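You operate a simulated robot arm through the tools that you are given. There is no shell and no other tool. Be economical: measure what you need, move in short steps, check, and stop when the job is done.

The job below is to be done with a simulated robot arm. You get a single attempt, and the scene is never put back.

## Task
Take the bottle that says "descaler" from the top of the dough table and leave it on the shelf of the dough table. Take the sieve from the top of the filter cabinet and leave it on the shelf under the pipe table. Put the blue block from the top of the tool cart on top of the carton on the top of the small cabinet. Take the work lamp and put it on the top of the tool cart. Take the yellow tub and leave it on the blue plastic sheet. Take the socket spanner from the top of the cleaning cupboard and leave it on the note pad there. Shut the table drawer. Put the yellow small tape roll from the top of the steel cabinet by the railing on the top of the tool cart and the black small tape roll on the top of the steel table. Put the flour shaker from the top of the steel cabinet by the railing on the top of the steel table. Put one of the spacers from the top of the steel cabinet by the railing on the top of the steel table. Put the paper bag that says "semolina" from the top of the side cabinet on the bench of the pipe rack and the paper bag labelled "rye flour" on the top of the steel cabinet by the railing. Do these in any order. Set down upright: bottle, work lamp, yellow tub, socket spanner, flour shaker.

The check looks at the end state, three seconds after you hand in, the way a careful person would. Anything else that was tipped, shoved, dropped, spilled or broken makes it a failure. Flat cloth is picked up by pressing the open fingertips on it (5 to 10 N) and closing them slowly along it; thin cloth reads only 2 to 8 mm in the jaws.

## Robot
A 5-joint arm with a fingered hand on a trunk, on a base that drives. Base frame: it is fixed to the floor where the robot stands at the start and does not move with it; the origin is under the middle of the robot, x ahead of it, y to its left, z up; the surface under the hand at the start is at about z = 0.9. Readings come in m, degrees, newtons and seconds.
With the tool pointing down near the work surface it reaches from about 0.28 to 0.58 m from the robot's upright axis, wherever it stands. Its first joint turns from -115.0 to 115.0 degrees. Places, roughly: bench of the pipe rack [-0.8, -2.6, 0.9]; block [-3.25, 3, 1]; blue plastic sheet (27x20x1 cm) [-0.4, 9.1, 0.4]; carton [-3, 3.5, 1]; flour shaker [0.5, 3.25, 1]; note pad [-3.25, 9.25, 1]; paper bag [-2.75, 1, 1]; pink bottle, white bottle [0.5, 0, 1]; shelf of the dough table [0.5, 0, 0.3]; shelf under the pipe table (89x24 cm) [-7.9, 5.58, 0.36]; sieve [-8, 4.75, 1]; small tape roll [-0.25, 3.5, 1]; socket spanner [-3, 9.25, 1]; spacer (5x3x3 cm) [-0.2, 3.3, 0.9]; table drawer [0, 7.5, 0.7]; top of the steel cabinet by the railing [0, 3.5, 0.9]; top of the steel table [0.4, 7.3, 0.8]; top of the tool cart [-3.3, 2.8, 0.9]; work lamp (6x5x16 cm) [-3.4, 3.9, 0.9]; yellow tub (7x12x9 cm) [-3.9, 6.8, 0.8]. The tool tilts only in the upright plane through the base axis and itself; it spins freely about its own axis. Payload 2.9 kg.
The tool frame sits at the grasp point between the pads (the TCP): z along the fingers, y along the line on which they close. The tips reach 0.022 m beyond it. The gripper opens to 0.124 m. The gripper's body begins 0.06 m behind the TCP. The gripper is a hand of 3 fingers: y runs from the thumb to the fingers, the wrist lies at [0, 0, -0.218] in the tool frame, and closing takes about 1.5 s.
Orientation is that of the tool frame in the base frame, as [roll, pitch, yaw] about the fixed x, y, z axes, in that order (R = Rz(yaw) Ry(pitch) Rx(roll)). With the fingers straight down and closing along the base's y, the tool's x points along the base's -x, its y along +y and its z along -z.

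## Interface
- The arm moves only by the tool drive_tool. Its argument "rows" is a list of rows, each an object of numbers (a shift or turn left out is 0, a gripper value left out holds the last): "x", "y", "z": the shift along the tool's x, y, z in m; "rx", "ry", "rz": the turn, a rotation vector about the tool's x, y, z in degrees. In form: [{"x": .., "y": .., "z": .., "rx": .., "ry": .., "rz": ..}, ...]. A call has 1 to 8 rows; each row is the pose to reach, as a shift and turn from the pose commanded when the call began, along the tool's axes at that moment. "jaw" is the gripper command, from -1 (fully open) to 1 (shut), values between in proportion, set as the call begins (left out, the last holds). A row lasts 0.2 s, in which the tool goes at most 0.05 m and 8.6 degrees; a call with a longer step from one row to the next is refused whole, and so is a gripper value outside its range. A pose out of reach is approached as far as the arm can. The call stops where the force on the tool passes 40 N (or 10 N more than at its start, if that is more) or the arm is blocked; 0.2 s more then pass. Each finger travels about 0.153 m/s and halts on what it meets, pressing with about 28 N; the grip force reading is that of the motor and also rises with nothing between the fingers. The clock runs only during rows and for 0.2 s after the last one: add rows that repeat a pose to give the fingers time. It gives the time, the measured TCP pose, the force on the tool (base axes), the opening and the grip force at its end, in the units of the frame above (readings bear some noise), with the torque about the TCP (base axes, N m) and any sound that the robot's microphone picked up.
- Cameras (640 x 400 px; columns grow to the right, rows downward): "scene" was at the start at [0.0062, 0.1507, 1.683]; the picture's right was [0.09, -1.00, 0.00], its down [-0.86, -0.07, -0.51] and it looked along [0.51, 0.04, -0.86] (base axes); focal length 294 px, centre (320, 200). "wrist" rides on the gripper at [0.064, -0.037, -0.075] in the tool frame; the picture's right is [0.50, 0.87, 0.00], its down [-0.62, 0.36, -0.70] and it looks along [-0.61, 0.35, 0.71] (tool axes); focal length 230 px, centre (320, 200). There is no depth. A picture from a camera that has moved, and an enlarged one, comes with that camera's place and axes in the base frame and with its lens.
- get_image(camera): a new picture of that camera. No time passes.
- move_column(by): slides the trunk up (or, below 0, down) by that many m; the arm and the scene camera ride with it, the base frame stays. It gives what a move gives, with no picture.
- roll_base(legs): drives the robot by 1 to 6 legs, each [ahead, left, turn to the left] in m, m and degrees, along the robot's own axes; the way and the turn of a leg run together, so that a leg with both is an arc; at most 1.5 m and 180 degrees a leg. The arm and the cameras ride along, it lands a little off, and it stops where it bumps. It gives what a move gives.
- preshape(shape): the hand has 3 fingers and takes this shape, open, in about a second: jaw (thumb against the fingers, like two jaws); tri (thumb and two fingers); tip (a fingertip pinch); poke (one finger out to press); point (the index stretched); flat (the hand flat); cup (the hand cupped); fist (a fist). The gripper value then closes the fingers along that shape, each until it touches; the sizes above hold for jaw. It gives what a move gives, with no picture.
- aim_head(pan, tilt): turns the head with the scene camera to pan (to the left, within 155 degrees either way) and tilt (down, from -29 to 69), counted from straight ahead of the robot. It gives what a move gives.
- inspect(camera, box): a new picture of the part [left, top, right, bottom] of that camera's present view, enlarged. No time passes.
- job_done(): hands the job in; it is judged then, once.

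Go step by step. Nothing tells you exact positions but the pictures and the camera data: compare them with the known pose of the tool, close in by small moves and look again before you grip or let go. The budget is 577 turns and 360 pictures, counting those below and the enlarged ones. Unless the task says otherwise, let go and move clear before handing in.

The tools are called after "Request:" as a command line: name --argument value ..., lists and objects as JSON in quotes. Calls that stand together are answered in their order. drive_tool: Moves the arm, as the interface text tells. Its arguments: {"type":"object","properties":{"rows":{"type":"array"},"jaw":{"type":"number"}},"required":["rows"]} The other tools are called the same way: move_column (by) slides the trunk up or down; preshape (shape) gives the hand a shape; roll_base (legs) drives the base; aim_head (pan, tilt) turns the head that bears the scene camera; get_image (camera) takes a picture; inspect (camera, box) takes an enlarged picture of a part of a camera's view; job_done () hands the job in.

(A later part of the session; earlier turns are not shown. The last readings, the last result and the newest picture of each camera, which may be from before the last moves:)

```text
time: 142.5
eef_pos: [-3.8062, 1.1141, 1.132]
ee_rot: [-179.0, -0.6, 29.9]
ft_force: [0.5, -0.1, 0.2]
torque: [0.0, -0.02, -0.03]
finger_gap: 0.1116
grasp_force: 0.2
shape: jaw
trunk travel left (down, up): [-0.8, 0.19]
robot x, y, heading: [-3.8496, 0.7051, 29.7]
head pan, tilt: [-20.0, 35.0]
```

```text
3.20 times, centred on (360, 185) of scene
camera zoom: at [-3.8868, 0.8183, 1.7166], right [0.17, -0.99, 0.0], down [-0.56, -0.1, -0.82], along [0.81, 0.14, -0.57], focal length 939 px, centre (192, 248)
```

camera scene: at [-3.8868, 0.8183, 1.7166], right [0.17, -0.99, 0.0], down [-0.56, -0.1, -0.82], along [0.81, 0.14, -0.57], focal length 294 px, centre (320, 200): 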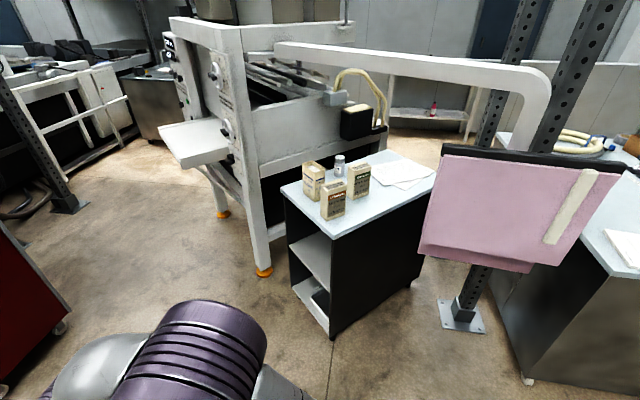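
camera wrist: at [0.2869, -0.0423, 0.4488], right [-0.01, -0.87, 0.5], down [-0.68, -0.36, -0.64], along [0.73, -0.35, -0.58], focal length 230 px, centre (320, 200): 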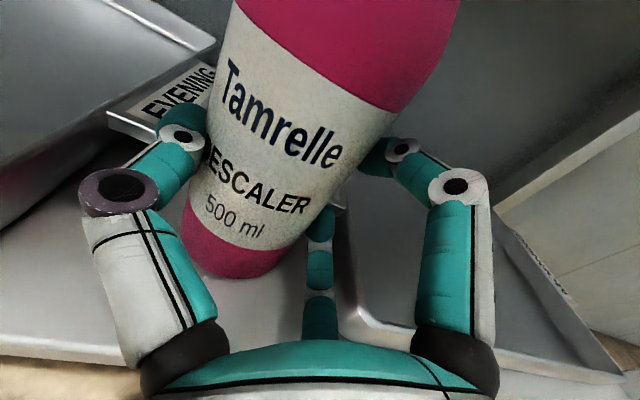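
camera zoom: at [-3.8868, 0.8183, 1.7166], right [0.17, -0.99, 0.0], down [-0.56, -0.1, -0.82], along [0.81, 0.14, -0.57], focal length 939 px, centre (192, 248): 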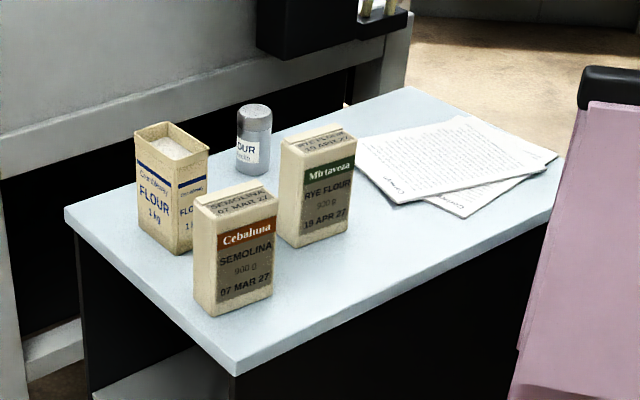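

Semolina bag at about (-2.85, 0.94), rye at (-2.665, 0.84). I move to a stand point west of the corner that reaches both.

Request:
roll_base --legs '[[0.506, -0.364, 0]]'

Request:
aim_head --pan 10 --tilt 50

Request:
get_image --camera "scene"

```text
time: 146.1
eef_pos: [-3.1831, 1.0505, 1.1326]
ee_rot: [-178.9, -0.6, 30.5]
ft_force: [0.2, -0.5, 0.1]
torque: [0.0, 0.01, -0.01]
finger_gap: 0.1115
grasp_force: 0.0
shape: jaw
trunk travel left (down, up): [-0.8, 0.19]
robot x, y, heading: [-3.2261, 0.6435, 30.3]
head pan, tilt: [-20.0, 35.0]
```

```text
time: 147.0
eef_pos: [-3.1825, 1.0502, 1.1329]
ee_rot: [-178.9, -0.6, 30.6]
ft_force: [-0.3, 0.0, -0.4]
torque: [0.01, 0.0, 0.03]
finger_gap: 0.1114
grasp_force: 0.1
shape: jaw
trunk travel left (down, up): [-0.8, 0.19]
robot x, y, heading: [-3.2207, 0.6408, 30.3]
head pan, tilt: [10.0, 50.0]
```

```text
292 pictures are left
camera scene: at [-3.289, 0.7883, 1.695], right [0.65, -0.76, 0.0], down [-0.59, -0.49, -0.64], along [0.49, 0.41, -0.77], focal length 294 px, centre (320, 200)
```

scene: 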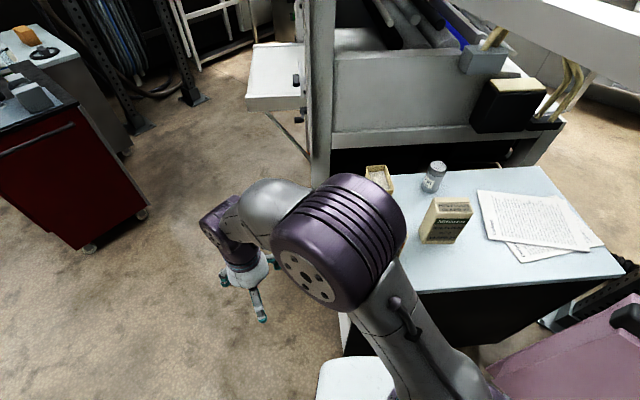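

Request:
move_column --by 0.05

Request:
drive_tool --rows '[{"x": 0.029, "y": 0.0335, "rz": 8.5}, {"x": 0.058, "y": 0.067, "rz": 17}, {"x": 0.087, "y": 0.1, "rz": 25.5}, {"x": 0.116, "y": 0.134, "rz": 34}, {"x": 0.145, "y": 0.167, "rz": 42.5}, {"x": 0.174, "y": 0.2, "rz": 51}, {"x": 0.203, "y": 0.234, "rz": 59.5}, {"x": 0.231, "y": 0.2676, "rz": 68}]' --jaw -1

Request:
drive_tool --rows '[{"rz": 8}, {"rz": 12.5}]'

Request:
get_image --camera "wrist"

Request:
get_image --camera "scene"

```text
time: 147.9
eef_pos: [-3.1838, 1.0502, 1.1823]
ee_rot: [-179.0, -0.6, 30.4]
ft_force: [0.0, 0.5, -0.1]
torque: [-0.01, 0.0, 0.03]
finger_gap: 0.1116
grasp_force: 0.1
shape: jaw
trunk travel left (down, up): [-0.85, 0.14]
robot x, y, heading: [-3.2192, 0.6434, 30.4]
head pan, tilt: [10.0, 50.0]
```

```text
time: 149.7
eef_pos: [-2.8485, 0.9375, 1.1805]
ee_rot: [-179.3, -0.1, -37.6]
ft_force: [0.6, 0.4, -0.6]
torque: [0.03, 0.01, 0.02]
finger_gap: 0.1241
grasp_force: 0.0
shape: jaw
trunk travel left (down, up): [-0.85, 0.14]
robot x, y, heading: [-3.2238, 0.6411, 30.1]
head pan, tilt: [10.0, 50.0]
```

```text
time: 150.3
eef_pos: [-2.8233, 0.9005, 1.179]
ee_rot: [-179.5, 0.0, -49.2]
ft_force: [0.3, 0.1, 1.0]
torque: [-0.03, 0.02, 0.02]
finger_gap: 0.124
grasp_force: 0.0
shape: jaw
out of reach, approached as far as the arm can: row 1, 2
trunk travel left (down, up): [-0.85, 0.14]
robot x, y, heading: [-3.2258, 0.6438, 30.4]
head pan, tilt: [10.0, 50.0]
```

```text
291 pictures are left
camera wrist: at [-2.7536, 0.8745, 1.2536], right [-0.33, -0.94, -0.01], down [-0.68, 0.23, 0.7], along [-0.66, 0.24, -0.72], focal length 230 px, centre (320, 200)
```

wrist: 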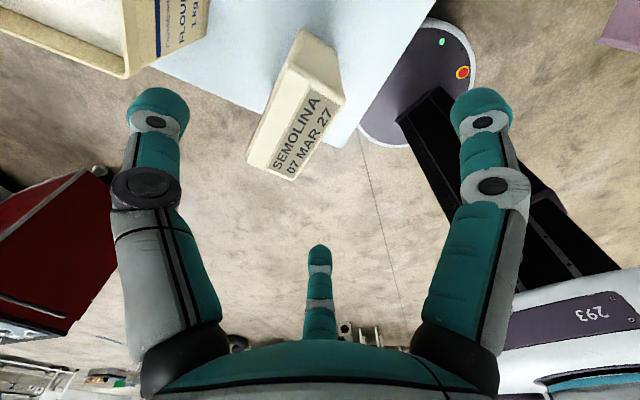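

```text
290 pictures are left
camera scene: at [-3.2872, 0.7865, 1.7452], right [0.65, -0.76, 0.0], down [-0.59, -0.49, -0.64], along [0.49, 0.42, -0.77], focal length 294 px, centre (320, 200)
```

scene: 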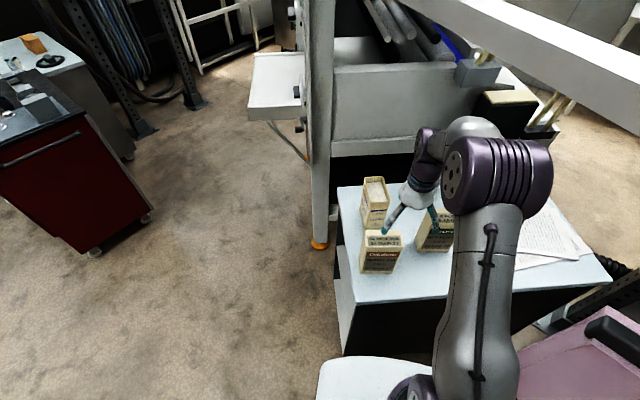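

Request:
drive_tool --rows '[{"x": -0.02, "y": -0.002, "rz": 3}, {"x": -0.041, "y": -0.005, "rz": 7}, {"x": -0.041, "y": -0.005, "rz": 7}]'

Request:
get_image --camera "wrist"

```text
time: 151.1
eef_pos: [-2.8023, 0.8593, 1.1777]
ee_rot: [-179.5, -0.2, -55.8]
ft_force: [-0.3, -0.1, -0.7]
torque: [-0.03, -0.02, -0.01]
finger_gap: 0.1242
grasp_force: 0.0
shape: jaw
out of reach, approached as far as the arm can: row 1, 2, 3
trunk travel left (down, up): [-0.85, 0.14]
robot x, y, heading: [-3.2197, 0.6452, 30.0]
head pan, tilt: [10.0, 50.0]
```

```text
289 pictures are left
camera wrist: at [-2.7372, 0.8269, 1.2535], right [-0.43, -0.9, -0.01], down [-0.65, 0.31, 0.7], along [-0.63, 0.31, -0.72], focal length 230 px, centre (320, 200)
```

wrist: 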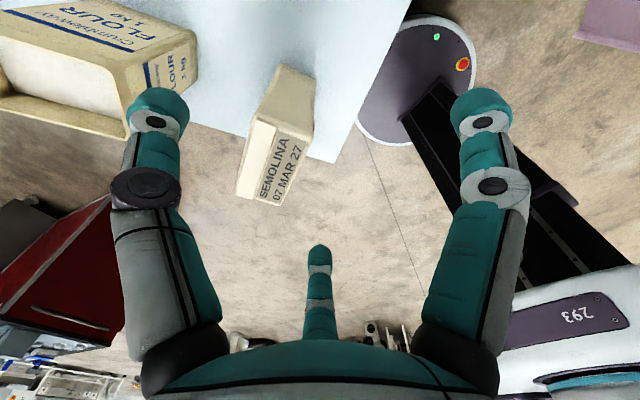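

The wrist spin has a limit here; I'll turn the other way round (yaw to about 123°).

Request:
drive_tool --rows '[{"x": -0.02, "y": -0.002, "rz": -8.5}, {"x": -0.045, "y": -0.003, "rz": -17}, {"x": -0.07, "y": -0.005, "rz": -25.5}, {"x": -0.087, "y": -0.006, "rz": -34}, {"x": -0.087, "y": -0.006, "rz": -42.5}, {"x": -0.087, "y": -0.006, "rz": -51}, {"x": -0.087, "y": -0.006, "rz": -59.5}, {"x": -0.087, "y": -0.006, "rz": -68}]'

Request:
drive_tool --rows '[{"rz": -8.5}, {"rz": -17}, {"rz": -25.5}, {"rz": -34}, {"rz": -42.5}, {"rz": -51}, {"rz": -59.5}, {"rz": -68}]'

Request:
drive_tool --rows '[{"rz": -8.5}, {"rz": -17}, {"rz": -25.5}, {"rz": -34}, {"rz": -42.5}]'

Request:
get_image --camera "wrist"

```text
time: 152.9
eef_pos: [-2.8399, 0.933, 1.1829]
ee_rot: [-179.7, -0.6, 11.0]
ft_force: [0.2, 0.1, -0.4]
torque: [-0.03, -0.02, -0.02]
finger_gap: 0.1241
grasp_force: 0.0
shape: jaw
trunk travel left (down, up): [-0.85, 0.14]
robot x, y, heading: [-3.2238, 0.6443, 30.1]
head pan, tilt: [10.0, 50.0]
```

```text
time: 154.7
eef_pos: [-2.8416, 0.933, 1.1819]
ee_rot: [179.5, -0.6, 79.1]
ft_force: [0.2, -0.3, 0.4]
torque: [0.0, 0.01, 0.03]
finger_gap: 0.124
grasp_force: 0.1
shape: jaw
trunk travel left (down, up): [-0.85, 0.14]
robot x, y, heading: [-3.2269, 0.6433, 30.1]
head pan, tilt: [10.0, 50.0]
```

```text
time: 155.9
eef_pos: [-2.8407, 0.9329, 1.1822]
ee_rot: [179.2, -0.1, 121.6]
ft_force: [-1.3, -0.3, -0.3]
torque: [-0.01, 0.01, -0.02]
finger_gap: 0.1238
grasp_force: 0.1
shape: jaw
trunk travel left (down, up): [-0.85, 0.14]
robot x, y, heading: [-3.2217, 0.6416, 30.0]
head pan, tilt: [10.0, 50.0]
```

```text
288 pictures are left
camera wrist: at [-2.907, 0.9676, 1.2566], right [0.47, 0.88, 0.01], down [0.62, -0.34, 0.71], along [0.62, -0.33, -0.71], focal length 230 px, centre (320, 200)
```

wrist: 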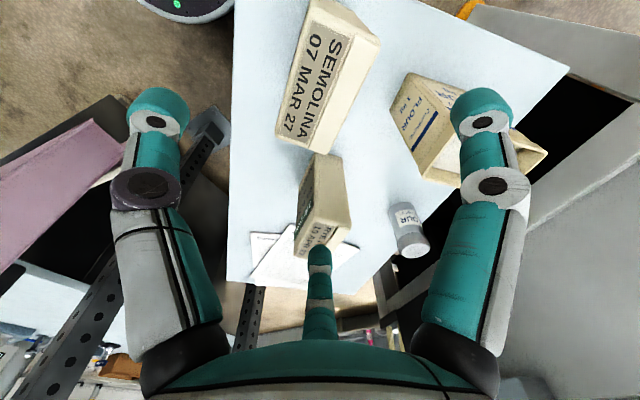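

Request:
drive_tool --rows '[{"x": 0.011, "y": -0.006, "rz": -4.5}, {"x": 0.011, "y": -0.006, "rz": -4.5}]'

Request:
move_column --by -0.1

Request:
get_image --camera "wrist"

Request:
get_image --camera "scene"

```text
time: 156.5
eef_pos: [-2.8507, 0.9398, 1.1823]
ee_rot: [179.3, -0.1, 125.9]
ft_force: [-0.1, -0.5, 0.3]
torque: [0.0, -0.01, -0.01]
finger_gap: 0.1237
grasp_force: 0.1
shape: jaw
trunk travel left (down, up): [-0.85, 0.14]
robot x, y, heading: [-3.2225, 0.6387, 30.3]
head pan, tilt: [10.0, 50.0]
```

```text
time: 157.9
eef_pos: [-2.8507, 0.9404, 1.0827]
ee_rot: [179.2, 0.0, 126.1]
ft_force: [-2.4, -0.1, 5.4]
torque: [-0.12, -0.29, 0.0]
finger_gap: 0.1239
grasp_force: 0.1
shape: jaw
trunk travel left (down, up): [-0.75, 0.24]
robot x, y, heading: [-3.2248, 0.645, 30.2]
head pan, tilt: [10.0, 50.0]
```

```text
287 pictures are left
camera wrist: at [-2.9194, 0.969, 1.1571], right [0.41, 0.91, 0.01], down [0.64, -0.3, 0.71], along [0.65, -0.28, -0.71], focal length 230 px, centre (320, 200)
```

wrist: 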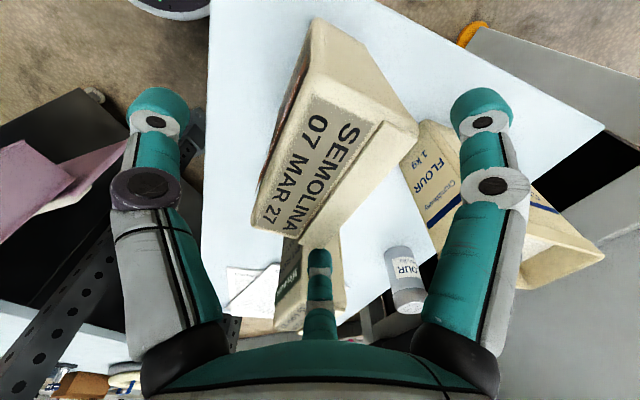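

```text
286 pictures are left
camera scene: at [-3.2896, 0.7882, 1.645], right [0.65, -0.76, 0.0], down [-0.58, -0.49, -0.64], along [0.49, 0.42, -0.77], focal length 294 px, centre (320, 200)
```

scene: 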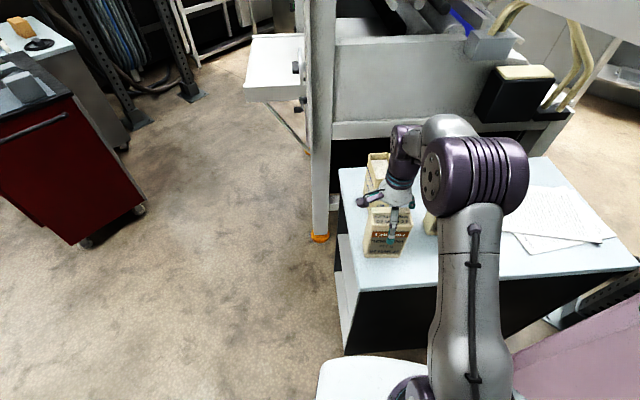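

A fingertip is touching the bag's corner. The bag centre is really at (-2.834, 0.929); I'll raise, turn so the thumb takes the narrow end and the two fingers the broad faces.

Request:
move_column --by 0.09

Request:
drive_tool --rows '[{"rz": 8.5}, {"rz": 17}, {"rz": 25.5}, {"rz": 34}, {"rz": 42.5}, {"rz": 51}, {"rz": 59.5}, {"rz": 68}]'

Request:
drive_tool --rows '[{"rz": 8.5}, {"rz": 17}]'

Request:
get_image --camera "wrist"

Request:
inspect --camera "scene" --box '[320, 130, 480, 270]'

```text
time: 159.1
eef_pos: [-2.8494, 0.9397, 1.1721]
ee_rot: [179.2, 0.0, 126.0]
ft_force: [-0.7, -0.3, 0.2]
torque: [0.03, 0.01, -0.02]
finger_gap: 0.1241
grasp_force: 0.2
shape: jaw
trunk travel left (down, up): [-0.84, 0.15]
robot x, y, heading: [-3.2227, 0.6446, 30.4]
head pan, tilt: [10.0, 50.0]
```

```text
time: 160.9
eef_pos: [-2.8501, 0.9397, 1.1725]
ee_rot: [179.9, -0.7, 57.8]
ft_force: [0.1, 0.7, 0.2]
torque: [0.01, 0.0, -0.04]
finger_gap: 0.1238
grasp_force: 0.0
shape: jaw
trunk travel left (down, up): [-0.84, 0.15]
robot x, y, heading: [-3.2211, 0.6456, 30.4]
head pan, tilt: [10.0, 50.0]
```

```text
time: 161.5
eef_pos: [-2.8487, 0.9401, 1.1728]
ee_rot: [179.9, -0.8, 40.8]
ft_force: [0.2, 0.0, -0.8]
torque: [-0.01, 0.03, -0.02]
finger_gap: 0.1241
grasp_force: 0.0
shape: jaw
trunk travel left (down, up): [-0.84, 0.15]
robot x, y, heading: [-3.2223, 0.6405, 30.4]
head pan, tilt: [10.0, 50.0]
```

```text
285 pictures are left
camera wrist: at [-2.8264, 1.0086, 1.2479], right [0.94, -0.33, 0.01], down [-0.24, -0.68, 0.69], along [-0.22, -0.66, -0.72], focal length 230 px, centre (320, 200)
```

wrist: 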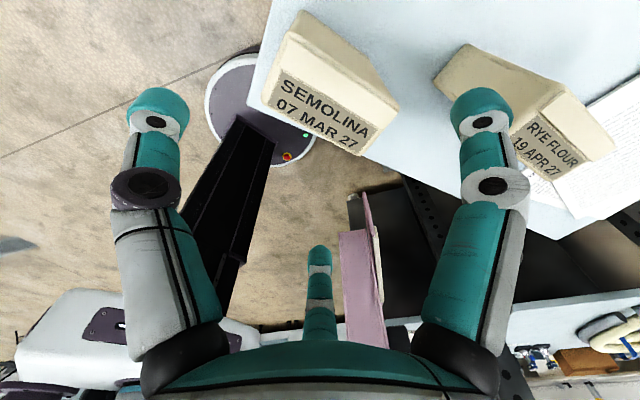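

```text
2.86 times, centred on (400, 200) of scene
camera zoom: at [-3.2888, 0.7883, 1.735], right [0.65, -0.76, 0.0], down [-0.58, -0.49, -0.64], along [0.49, 0.41, -0.77], focal length 838 px, centre (91, 200)
```

zoom: 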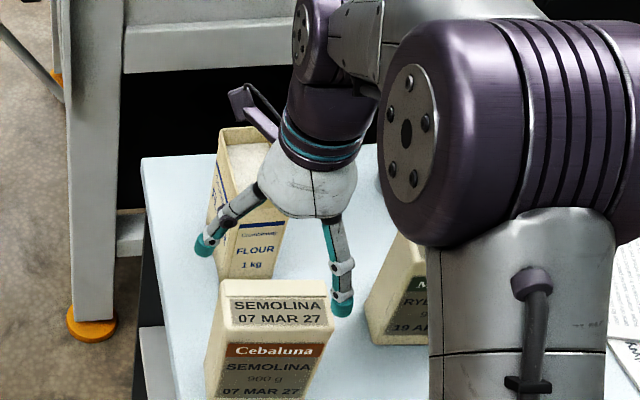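

Request:
drive_tool --rows '[{"x": -0.006, "y": 0.008}, {"x": -0.006, "y": 0.008}]'

Request:
move_column --by -0.1

Request:
get_image --camera "wrist"

```text
time: 162.1
eef_pos: [-2.8491, 0.9299, 1.1735]
ee_rot: [180.0, -0.8, 41.0]
ft_force: [0.7, 0.6, -0.4]
torque: [-0.04, 0.03, 0.0]
finger_gap: 0.1239
grasp_force: 0.0
shape: jaw
trunk travel left (down, up): [-0.84, 0.15]
robot x, y, heading: [-3.2203, 0.6445, 30.2]
head pan, tilt: [10.0, 50.0]
```

```text
time: 163.4
eef_pos: [-2.849, 0.93, 1.0739]
ee_rot: [-180.0, -0.9, 41.0]
ft_force: [0.1, -0.2, -1.0]
torque: [-0.02, -0.02, 0.0]
finger_gap: 0.1234
grasp_force: 0.1
shape: jaw
trunk travel left (down, up): [-0.74, 0.25]
robot x, y, heading: [-3.2234, 0.6427, 30.1]
head pan, tilt: [10.0, 50.0]
```

```text
283 pictures are left
camera wrist: at [-2.8259, 0.9989, 1.1488], right [0.95, -0.33, 0.01], down [-0.24, -0.68, 0.69], along [-0.22, -0.66, -0.72], focal length 230 px, centre (320, 200)
```

wrist: 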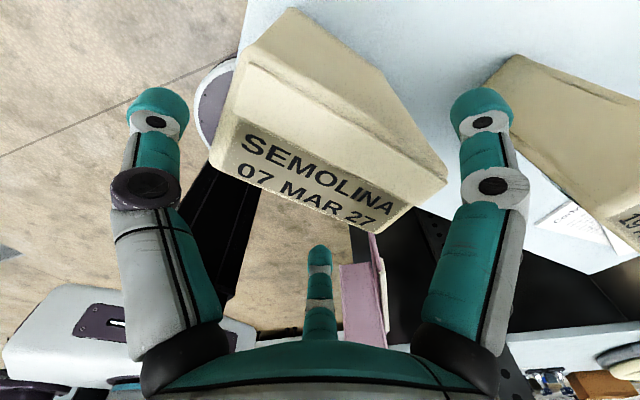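

Request:
drive_tool --rows '[{"x": 0.01}, {"x": 0.01, "z": 0.02}, {"x": 0.01, "z": 0.04}, {"x": 0.01, "z": 0.06}]'

Request:
get_image --camera "wrist"

Request:
inspect --camera "scene" --box '[320, 130, 480, 270]'

```text
time: 164.4
eef_pos: [-2.8422, 0.9407, 1.0248]
ee_rot: [179.8, -1.7, 41.3]
ft_force: [-12.5, 8.1, 28.4]
torque: [0.68, 0.43, 0.18]
finger_gap: 0.1235
grasp_force: 0.0
shape: jaw
trunk travel left (down, up): [-0.74, 0.25]
robot x, y, heading: [-3.2234, 0.6457, 30.3]
head pan, tilt: [10.0, 50.0]
stopped in row 4: the force on the tool passed its limit at 51 N (the readings are from after the stop); the commanded pose is now the measured one
```

```text
282 pictures are left
camera wrist: at [-2.8212, 1.0095, 1.1016], right [0.95, -0.32, 0.02], down [-0.25, -0.69, 0.68], along [-0.21, -0.65, -0.73], focal length 230 px, centre (320, 200)
```

wrist: 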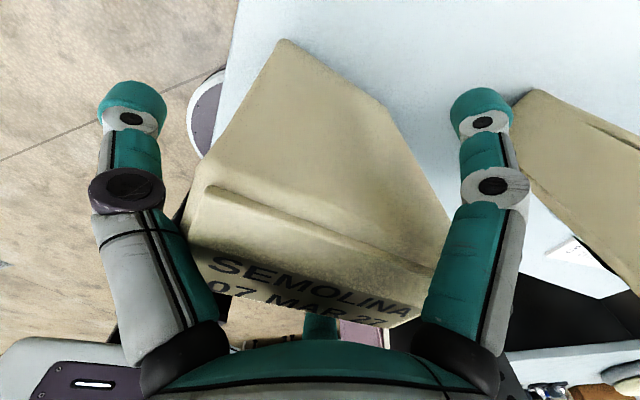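

```text
2.86 times, centred on (400, 200) of scene
camera zoom: at [-3.2954, 0.7885, 1.6351], right [0.65, -0.76, 0.0], down [-0.58, -0.5, -0.65], along [0.49, 0.42, -0.76], focal length 838 px, centre (91, 200)
```

zoom: 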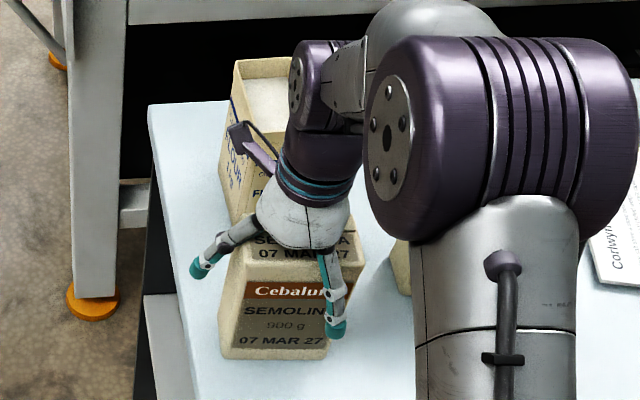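

The palm touched the bag top. Raise 1.2 cm and close.

Request:
drive_tool --rows '[{"z": -0.012}, {"z": -0.012}]'

Request:
drive_tool --rows '[{}, {}, {}, {}, {}, {}, {}]' --jaw 1

Request:
get_image --camera "wrist"

Request:
inspect --camera "scene" --box '[320, 130, 480, 270]'

```text
time: 165.1
eef_pos: [-2.8397, 0.9393, 1.0323]
ee_rot: [179.9, -1.3, 41.1]
ft_force: [0.5, -0.2, 0.4]
torque: [-0.05, -0.02, 0.0]
finger_gap: 0.1239
grasp_force: 0.1
shape: jaw
trunk travel left (down, up): [-0.74, 0.25]
robot x, y, heading: [-3.2218, 0.6441, 30.3]
head pan, tilt: [10.0, 50.0]
```

```text
time: 166.7
eef_pos: [-2.8389, 0.9404, 1.0333]
ee_rot: [179.9, -1.3, 41.1]
ft_force: [-1.5, 0.5, 0.6]
torque: [0.04, 0.05, -0.05]
finger_gap: 0.0736
grasp_force: 28.1
shape: jaw
trunk travel left (down, up): [-0.74, 0.25]
robot x, y, heading: [-3.225, 0.6449, 30.3]
head pan, tilt: [10.0, 50.0]
```

```text
280 pictures are left
camera wrist: at [-2.8172, 1.0089, 1.1095], right [0.95, -0.32, 0.01], down [-0.24, -0.68, 0.69], along [-0.21, -0.65, -0.73], focal length 230 px, centre (320, 200)
```

wrist: 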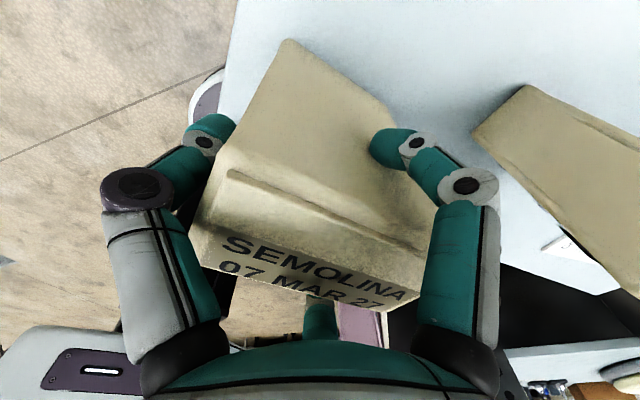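

```text
2.86 times, centred on (400, 200) of scene
camera zoom: at [-3.289, 0.7892, 1.6349], right [0.65, -0.76, 0.0], down [-0.58, -0.5, -0.64], along [0.49, 0.42, -0.77], focal length 838 px, centre (91, 200)
```

zoom: 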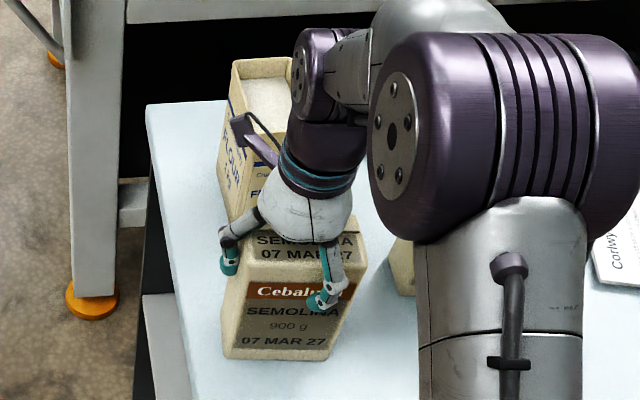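

Request:
move_column --by 0.12

Request:
get_image --camera "wrist"

Request:
get_image --camera "scene"

```text
time: 168.2
eef_pos: [-2.8385, 0.941, 1.1527]
ee_rot: [179.9, -1.3, 41.1]
ft_force: [-0.2, 0.2, -9.3]
torque: [0.08, 0.05, 0.02]
finger_gap: 0.0741
grasp_force: 28.0
shape: jaw
trunk travel left (down, up): [-0.86, 0.13]
robot x, y, heading: [-3.2236, 0.6436, 30.2]
head pan, tilt: [10.0, 50.0]
```

```text
278 pictures are left
camera wrist: at [-2.8163, 1.0092, 1.2291], right [0.95, -0.32, 0.01], down [-0.24, -0.68, 0.69], along [-0.21, -0.65, -0.73], focal length 230 px, centre (320, 200)
```

wrist: 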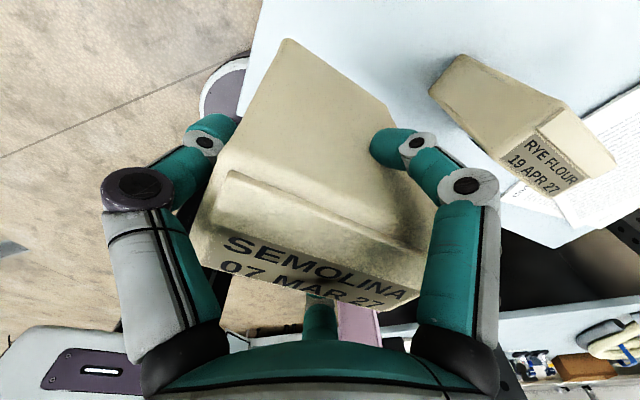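

```text
277 pictures are left
camera scene: at [-3.2877, 0.7895, 1.7549], right [0.65, -0.76, 0.0], down [-0.58, -0.5, -0.64], along [0.49, 0.41, -0.77], focal length 294 px, centre (320, 200)
```

scene: 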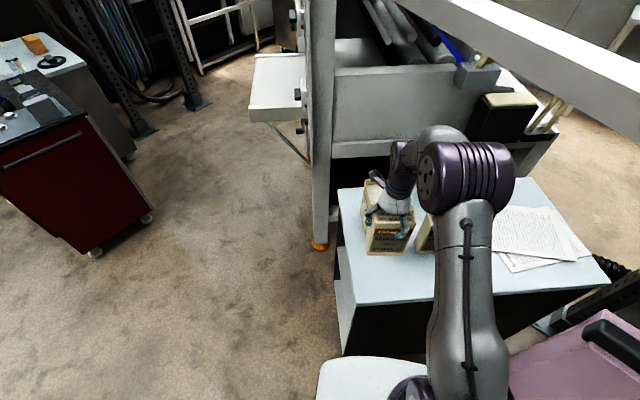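

Semolina is held. Back out and drive to the pipe rack bench in the south.

Request:
roll_base --legs '[[-0.8, 0, 0], [0, 0, -30], [0, -1.5, 0], [0, -0.3, 0], [1.45, 0, 0], [1.3, 0, -90]]'

Request:
aim_head --pan 0 --tilt 25

Request:
get_image --camera "scene"

```text
time: 194.4
eef_pos: [-1.3066, -2.4768, 1.1492]
ee_rot: [179.6, 0.2, -56.4]
ft_force: [0.2, 0.9, -8.9]
torque: [0.04, -0.11, 0.01]
finger_gap: 0.0723
grasp_force: 27.7
shape: jaw
trunk travel left (down, up): [-0.86, 0.13]
robot x, y, heading: [-1.5482, -2.0761, -67.8]
head pan, tilt: [10.0, 50.0]
stopped in leg 6: the robot was blocked; the commanded pose is now the measured one
```

```text
time: 195.3
eef_pos: [-1.3065, -2.4779, 1.1476]
ee_rot: [179.6, 0.0, -56.6]
ft_force: [-0.3, -0.3, -10.0]
torque: [0.06, -0.11, 0.05]
finger_gap: 0.0724
grasp_force: 27.5
shape: jaw
trunk travel left (down, up): [-0.86, 0.13]
robot x, y, heading: [-1.5461, -2.0748, -67.8]
head pan, tilt: [0.0, 25.0]
```

```text
276 pictures are left
camera scene: at [-1.3952, -2.0359, 1.7911], right [-0.93, -0.38, 0.01], down [-0.16, 0.38, -0.91], along [0.34, -0.84, -0.42], focal length 294 px, centre (320, 200)
```

scene: 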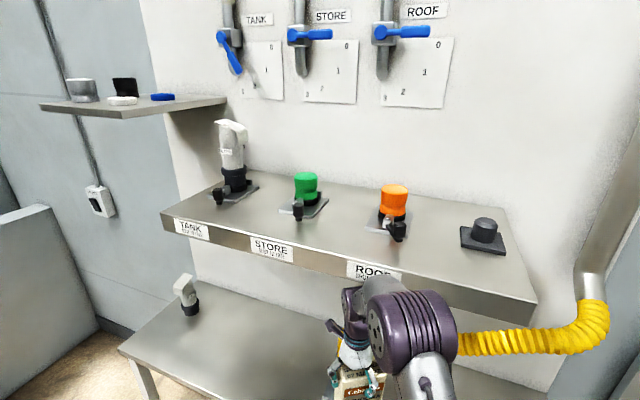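

The arc bumped something. Back off and look.

Request:
roll_base --legs '[[-0.4, 0, 0]]'

Request:
aim_head --pan 0 --tilt 35

Request:
get_image --camera "scene"

Request:
get_image --camera "wrist"

```text
time: 197.8
eef_pos: [-1.4683, -2.1169, 1.146]
ee_rot: [-180.0, 0.2, -57.9]
ft_force: [0.0, -1.0, -9.4]
torque: [0.03, -0.08, 0.01]
finger_gap: 0.0724
grasp_force: 27.9
shape: jaw
trunk travel left (down, up): [-0.86, 0.13]
robot x, y, heading: [-1.6978, -1.6983, -69.2]
head pan, tilt: [0.0, 25.0]
```

```text
time: 198.6
eef_pos: [-1.4678, -2.1149, 1.1447]
ee_rot: [-179.9, 0.2, -58.0]
ft_force: [-0.2, 1.0, -9.2]
torque: [0.05, -0.11, 0.02]
finger_gap: 0.0723
grasp_force: 28.0
shape: jaw
trunk travel left (down, up): [-0.86, 0.13]
robot x, y, heading: [-1.6927, -1.6993, -69.0]
head pan, tilt: [0.0, 35.0]
```

```text
275 pictures are left
camera scene: at [-1.5514, -1.6728, 1.7767], right [-0.94, -0.35, 0.0], down [-0.2, 0.54, -0.82], along [0.29, -0.77, -0.57], focal length 294 px, centre (320, 200)
```

scene: 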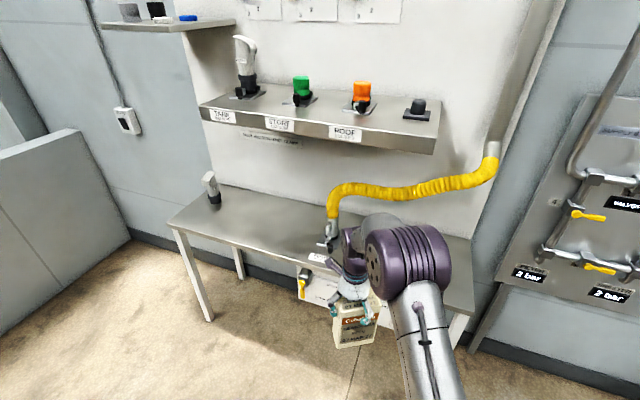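

```text
274 pictures are left
camera wrist: at [-1.4023, -2.1508, 1.2201], right [-0.47, -0.88, 0.0], down [-0.63, 0.33, 0.7], along [-0.62, 0.33, -0.71], focal length 230 px, centre (320, 200)
```

wrist: 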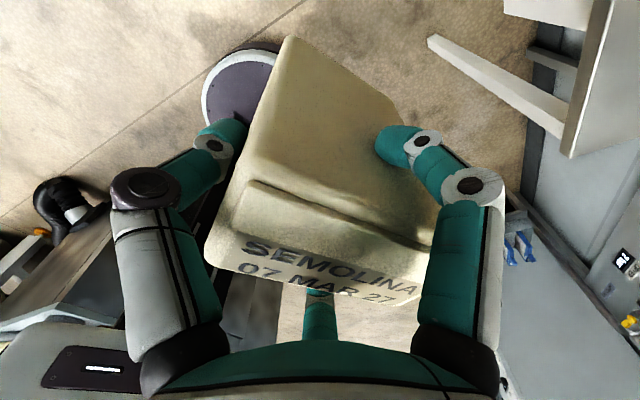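

The free part of the bench is around x≈-0.88. Align facing the bench there.

Request:
roll_base --legs '[[0, 0, -21], [0, 0.753, 0], [0.2, 0, 0]]'

Request:
aim_head --pan 0 --tilt 45

Request:
get_image --camera "scene"

```text
time: 205.0
eef_pos: [-0.8699, -2.3725, 1.1458]
ee_rot: [180.0, 0.2, -79.1]
ft_force: [0.1, 0.2, -9.1]
torque: [0.0, -0.1, 0.0]
finger_gap: 0.0722
grasp_force: 28.0
shape: jaw
trunk travel left (down, up): [-0.86, 0.13]
robot x, y, heading: [-0.932, -1.899, -90.4]
head pan, tilt: [0.0, 35.0]
```

```text
time: 205.7
eef_pos: [-0.87, -2.3729, 1.1459]
ee_rot: [-180.0, 0.2, -79.0]
ft_force: [0.0, 0.2, -8.5]
torque: [0.01, -0.11, -0.01]
finger_gap: 0.0725
grasp_force: 28.4
shape: jaw
trunk travel left (down, up): [-0.86, 0.13]
robot x, y, heading: [-0.9303, -1.8978, -90.4]
head pan, tilt: [0.0, 45.0]
```

```text
273 pictures are left
camera scene: at [-0.7869, -1.9244, 1.7618], right [-1.0, 0.01, 0.0], down [0.01, 0.71, -0.71], along [-0.01, -0.71, -0.71], focal length 294 px, centre (320, 200)
```

scene: 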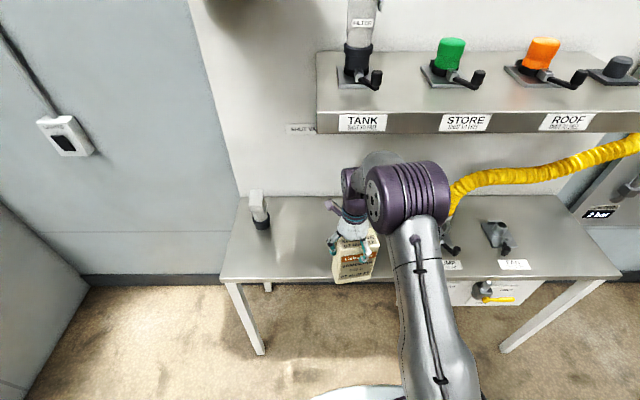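

Request:
roll_base --legs '[[0.16, 0, 0]]'

Request:
move_column --by -0.09

Request:
get_image --camera "scene"

```text
time: 207.0
eef_pos: [-0.8711, -2.4805, 1.1405]
ee_rot: [179.9, 1.3, -79.0]
ft_force: [0.3, 0.2, -8.8]
torque: [0.01, -0.12, 0.03]
finger_gap: 0.0718
grasp_force: 28.9
shape: jaw
trunk travel left (down, up): [-0.86, 0.13]
robot x, y, heading: [-0.9351, -2.0124, -90.2]
head pan, tilt: [0.0, 45.0]
stopped in leg 1: the robot was blocked; the commanded pose is now the measured one
```

```text
time: 208.2
eef_pos: [-0.8705, -2.4849, 1.0505]
ee_rot: [-179.9, 1.3, -79.1]
ft_force: [0.6, 0.2, -9.2]
torque: [0.02, -0.11, -0.01]
finger_gap: 0.0718
grasp_force: 27.9
shape: jaw
trunk travel left (down, up): [-0.77, 0.22]
robot x, y, heading: [-0.93, -2.0202, -90.2]
head pan, tilt: [0.0, 45.0]
```

```text
272 pictures are left
camera scene: at [-0.788, -2.0406, 1.6718], right [-1.0, 0.01, 0.0], down [0.01, 0.71, -0.71], along [-0.01, -0.71, -0.71], focal length 294 px, centre (320, 200)
```

scene: 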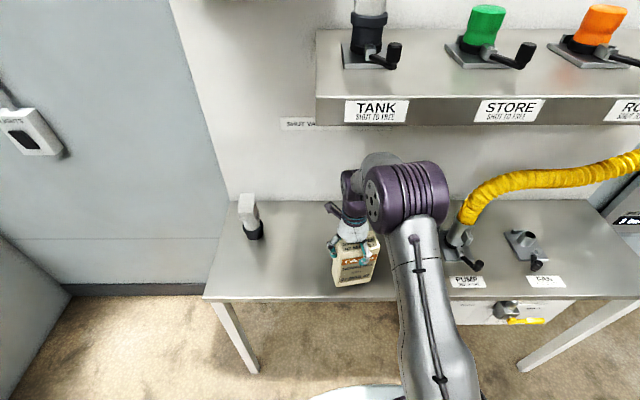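

Base is blocked but the arm reaches. Extend 4 cm and lower to contact.

Request:
drive_tool --rows '[{"x": 0.02, "ry": 0.6}, {"x": 0.04, "ry": 1.3}, {"x": 0.04, "z": 0.008, "ry": 1.3}, {"x": 0.04, "z": 0.014, "ry": 1.3}, {"x": 0.04, "z": 0.02, "ry": 1.3}, {"x": 0.04, "z": 0.025, "ry": 1.3}]'

Request:
inspect --camera "scene" --box '[200, 150, 460, 310]'

```text
time: 209.6
eef_pos: [-0.8622, -2.5224, 1.0243]
ee_rot: [-180.0, 0.0, -79.0]
ft_force: [-0.4, 0.3, -9.1]
torque: [0.01, -0.1, 0.02]
finger_gap: 0.0717
grasp_force: 27.9
shape: jaw
trunk travel left (down, up): [-0.77, 0.22]
robot x, y, heading: [-0.9314, -2.0149, -90.2]
head pan, tilt: [0.0, 45.0]
```

```text
2.46 times, centred on (330, 230) of scene
camera zoom: at [-0.7878, -2.0411, 1.6718], right [-1.0, 0.01, 0.0], down [0.01, 0.71, -0.71], along [-0.01, -0.71, -0.71], focal length 722 px, centre (295, 126)
```

zoom: 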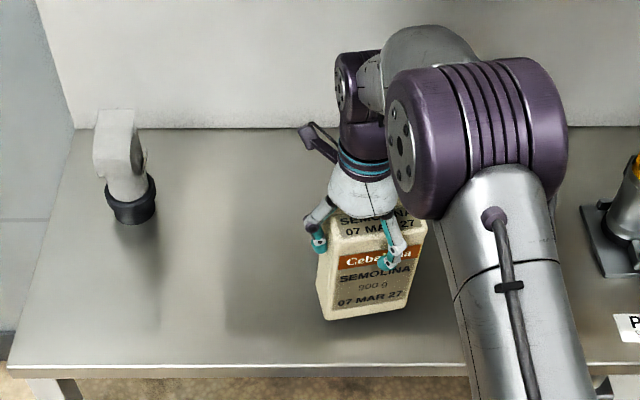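

Near; continue lowering until contact.

Request:
drive_tool --rows '[{"z": 0.005}, {"z": 0.01}, {"z": 0.014}, {"z": 0.018}, {"z": 0.022}, {"z": 0.026}, {"z": 0.03}]'

Request:
inspect --camera "scene" --box '[200, 150, 460, 310]'

```text
time: 211.2
eef_pos: [-0.8602, -2.5224, 0.9956]
ee_rot: [179.9, -0.3, -78.8]
ft_force: [4.1, -1.3, 2.3]
torque: [0.1, 0.17, 0.02]
finger_gap: 0.072
grasp_force: 27.6
shape: jaw
trunk travel left (down, up): [-0.77, 0.22]
robot x, y, heading: [-0.9352, -2.0145, -90.5]
head pan, tilt: [0.0, 45.0]
```

```text
2.46 times, centred on (330, 230) of scene
camera zoom: at [-0.7865, -2.0388, 1.672], right [-1.0, 0.01, 0.0], down [0.0, 0.71, -0.71], along [-0.01, -0.71, -0.71], focal length 722 px, centre (295, 126)
```

zoom: 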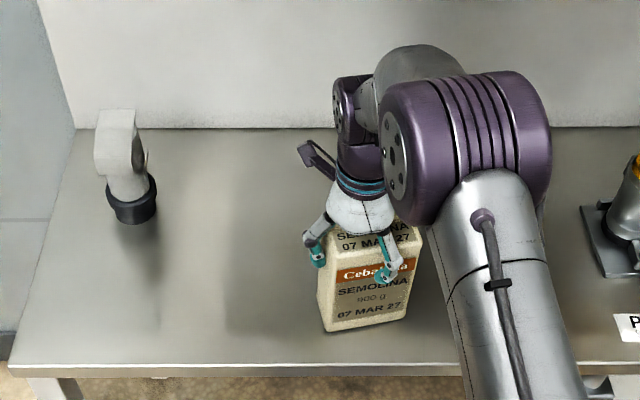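

Supported by the bench. Release and rise.

Request:
drive_tool --rows '[{}, {}, {}, {}, {}]' --jaw -1

Request:
move_column --by 0.16

Request:
get_image --camera "scene"

```text
time: 212.4
eef_pos: [-0.8621, -2.5239, 0.9949]
ee_rot: [180.0, 0.0, -79.0]
ft_force: [-0.2, 0.5, 0.5]
torque: [0.0, 0.03, -0.03]
finger_gap: 0.124
grasp_force: 0.1
shape: jaw
trunk travel left (down, up): [-0.77, 0.22]
robot x, y, heading: [-0.9345, -2.0133, -90.4]
head pan, tilt: [0.0, 45.0]
```

```text
time: 214.2
eef_pos: [-0.8677, -2.4842, 1.1023]
ee_rot: [-179.8, 7.2, -78.9]
ft_force: [0.3, 0.9, 0.0]
torque: [-0.02, 0.01, 0.01]
finger_gap: 0.1237
grasp_force: 0.0
shape: jaw
trunk travel left (down, up): [-0.93, 0.06]
robot x, y, heading: [-0.9344, -2.0143, -90.3]
head pan, tilt: [0.0, 45.0]
```

```text
269 pictures are left
camera scene: at [-0.7886, -2.0325, 1.8303], right [-1.0, 0.01, 0.0], down [0.01, 0.7, -0.71], along [-0.01, -0.71, -0.7], focal length 294 px, centre (320, 200)
```

scene: 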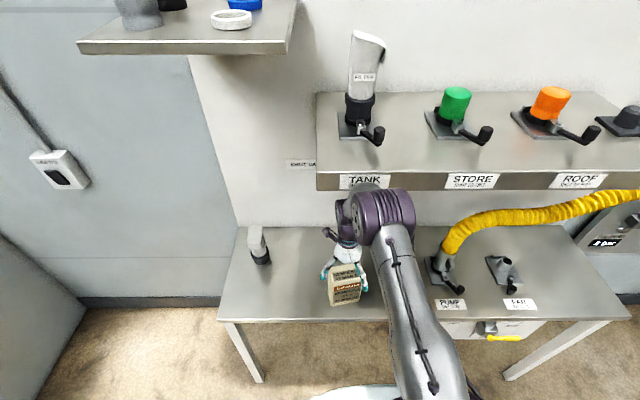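

The forearm met the upper shelf. Lower slightly and retreat.

Request:
move_column --by -0.04

Request:
inspect --camera "scene" --box '[200, 150, 460, 310]'

```text
time: 215.1
eef_pos: [-0.8631, -2.5121, 1.1051]
ee_rot: [179.9, 1.8, -79.0]
ft_force: [0.2, 0.1, 0.0]
torque: [-0.01, 0.0, 0.0]
finger_gap: 0.1238
grasp_force: 0.1
shape: jaw
trunk travel left (down, up): [-0.89, 0.1]
robot x, y, heading: [-0.9339, -2.0167, -90.6]
head pan, tilt: [0.0, 45.0]
```

```text
2.46 times, centred on (330, 230) of scene
camera zoom: at [-0.788, -2.0359, 1.7915], right [-1.0, 0.01, 0.0], down [0.01, 0.71, -0.71], along [-0.01, -0.71, -0.71], focal length 722 px, centre (295, 126)
```

zoom: 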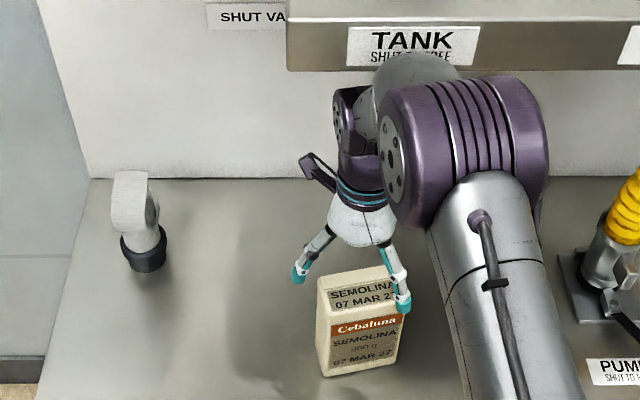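

Request:
roll_base --legs '[[-0.4, 0, 0]]'

Request:
get_image --camera "scene"

```text
time: 217.6
eef_pos: [-0.8604, -2.125, 1.116]
ee_rot: [-179.9, 0.0, -79.2]
ft_force: [0.5, -0.3, 0.5]
torque: [0.03, 0.0, -0.02]
finger_gap: 0.1238
grasp_force: 0.1
shape: jaw
trunk travel left (down, up): [-0.89, 0.1]
robot x, y, heading: [-0.9311, -1.622, -90.6]
head pan, tilt: [0.0, 45.0]
```

```text
267 pictures are left
camera scene: at [-0.7843, -1.6428, 1.7919], right [-1.0, 0.01, 0.0], down [0.01, 0.71, -0.71], along [-0.01, -0.71, -0.71], focal length 294 px, centre (320, 200)
```

scene: 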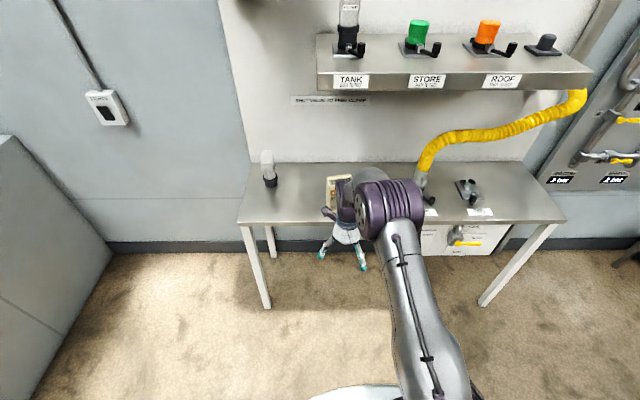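

Semolina done. Drive back for the rye flour bag.

Request:
roll_base --legs '[[0, 0, 90.6], [-1.5, 0.1, 0], [-1.47, 0, 0], [0, 1.5, 0], [0, 0.35, 0], [0, 0, 20]]'

Request:
drive_tool --rows '[{"x": -0.04, "y": -0.04}, {"x": -0.06, "y": -0.085}, {"x": -0.08, "y": -0.13}, {"x": -0.1, "y": -0.17}, {"x": -0.13, "y": -0.21}, {"x": -0.16, "y": -0.25}, {"x": -0.19, "y": -0.29}, {"x": -0.22, "y": -0.33}]'

Request:
aim_head --pan 0 --tilt 35

Request:
get_image --camera "scene"

```text
refused: leg 2 is longer than a leg can be; nothing moved
```

```text
refused: row 1 steps farther than a row can; nothing moved
```

```text
time: 218.3
eef_pos: [-0.8596, -2.1259, 1.1147]
ee_rot: [179.9, -0.2, -79.2]
ft_force: [-0.7, 0.5, -0.1]
torque: [0.01, -0.04, 0.04]
finger_gap: 0.1237
grasp_force: 0.1
shape: jaw
trunk travel left (down, up): [-0.89, 0.1]
robot x, y, heading: [-0.9267, -1.6204, -90.5]
head pan, tilt: [0.0, 35.0]
```

```text
266 pictures are left
camera scene: at [-0.7844, -1.6482, 1.8067], right [-1.0, 0.01, 0.0], down [0.01, 0.57, -0.82], along [-0.01, -0.82, -0.57], focal length 294 px, centre (320, 200)
```

scene: 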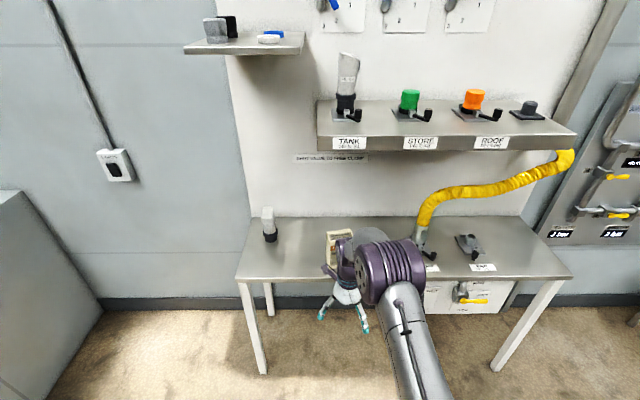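

Request:
roll_base --legs '[[0, 0, 90.6], [-1.48, 0.1, 0], [-1.47, 0, 0], [0, 1.5, 0], [0, 0.35, 0], [0, 0, 20]]'

Request:
drive_tool --rows '[{"x": -0.02, "y": -0.04}, {"x": -0.04, "y": -0.08}, {"x": -0.06, "y": -0.12}, {"x": -0.09, "y": -0.16}, {"x": -0.12, "y": -0.2}, {"x": -0.15, "y": -0.24}, {"x": -0.18, "y": -0.28}, {"x": -0.21, "y": -0.32}]'

Request:
get_image --camera "scene"

```text
time: 246.5
eef_pos: [-3.201, 0.7711, 1.1148]
ee_rot: [180.0, 0.0, 24.3]
ft_force: [-0.6, 0.4, -0.2]
torque: [0.0, 0.0, -0.02]
finger_gap: 0.124
grasp_force: 0.1
shape: jaw
trunk travel left (down, up): [-0.89, 0.1]
robot x, y, heading: [-3.6805, 0.5859, 13.0]
head pan, tilt: [0.0, 35.0]
```

```text
time: 248.3
eef_pos: [-3.5267, 0.9781, 1.119]
ee_rot: [-180.0, -0.2, 24.5]
ft_force: [-0.4, 0.2, 0.3]
torque: [-0.01, 0.0, 0.02]
finger_gap: 0.1243
grasp_force: 0.0
shape: jaw
trunk travel left (down, up): [-0.89, 0.1]
robot x, y, heading: [-3.678, 0.5891, 13.1]
head pan, tilt: [0.0, 35.0]
```

```text
265 pictures are left
camera scene: at [-3.6866, 0.7346, 1.8066], right [0.22, -0.97, 0.0], down [-0.56, -0.13, -0.82], along [0.8, 0.18, -0.57], focal length 294 px, centre (320, 200)
```

scene: 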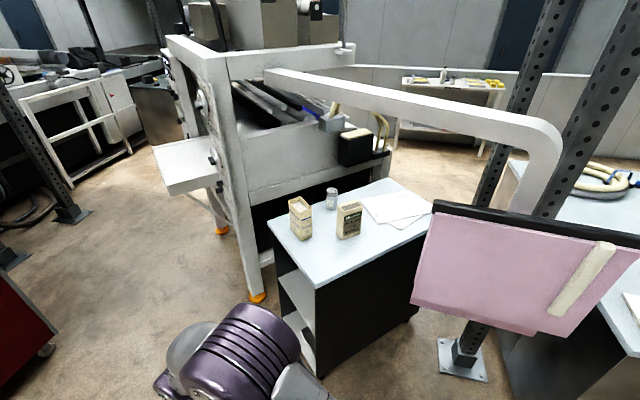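

Request:
inspect --camera "scene" --box '[260, 160, 440, 290]'

```text
3.08 times, centred on (350, 225) of scene
camera zoom: at [-3.6866, 0.7346, 1.8066], right [0.22, -0.97, 0.0], down [-0.56, -0.13, -0.82], along [0.8, 0.18, -0.57], focal length 903 px, centre (228, 123)
```

zoom: 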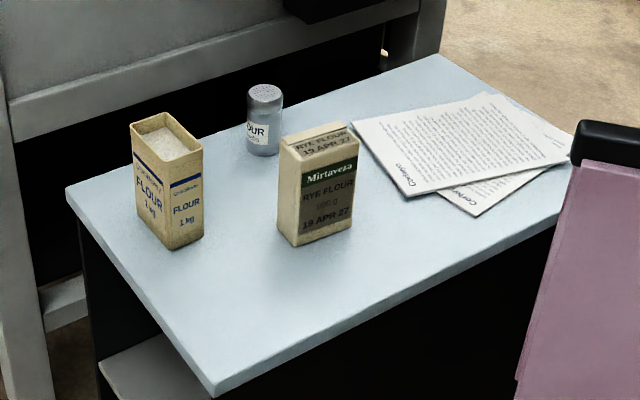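

Rye bag centre at (-2.658, 0.842). Move closer.

Request:
roll_base --legs '[[0.53, -0.143, 0]]'

Request:
aim_head --pan -5 --tilt 55

Request:
get_image --camera "scene"

```text
time: 251.4
eef_pos: [-2.9814, 0.9528, 1.1189]
ee_rot: [180.0, 0.0, 24.7]
ft_force: [-0.6, 1.1, 0.5]
torque: [0.02, 0.0, 0.01]
finger_gap: 0.1235
grasp_force: 0.1
shape: jaw
trunk travel left (down, up): [-0.89, 0.1]
robot x, y, heading: [-3.1347, 0.5615, 13.1]
head pan, tilt: [0.0, 35.0]
```

```text
time: 252.3
eef_pos: [-2.9812, 0.9534, 1.1175]
ee_rot: [-179.8, 0.1, 24.7]
ft_force: [-0.4, -0.3, -0.6]
torque: [0.01, -0.01, -0.03]
finger_gap: 0.1239
grasp_force: 0.0
shape: jaw
trunk travel left (down, up): [-0.89, 0.1]
robot x, y, heading: [-3.1344, 0.5614, 13.4]
head pan, tilt: [-5.0, 55.0]
```

```text
263 pictures are left
camera scene: at [-3.1534, 0.6992, 1.7785], right [0.14, -0.99, 0.0], down [-0.81, -0.12, -0.57], along [0.57, 0.08, -0.82], focal length 294 px, centre (320, 200)
```

scene: 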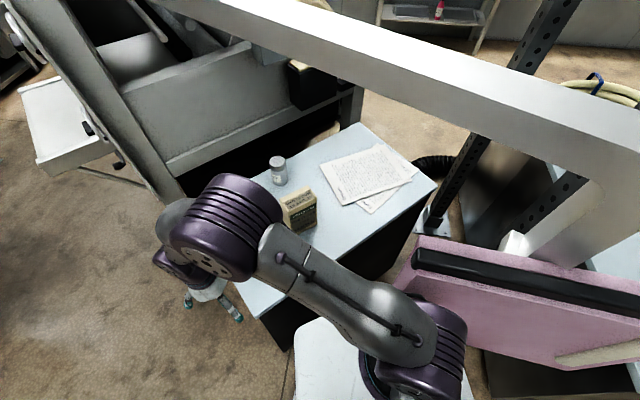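

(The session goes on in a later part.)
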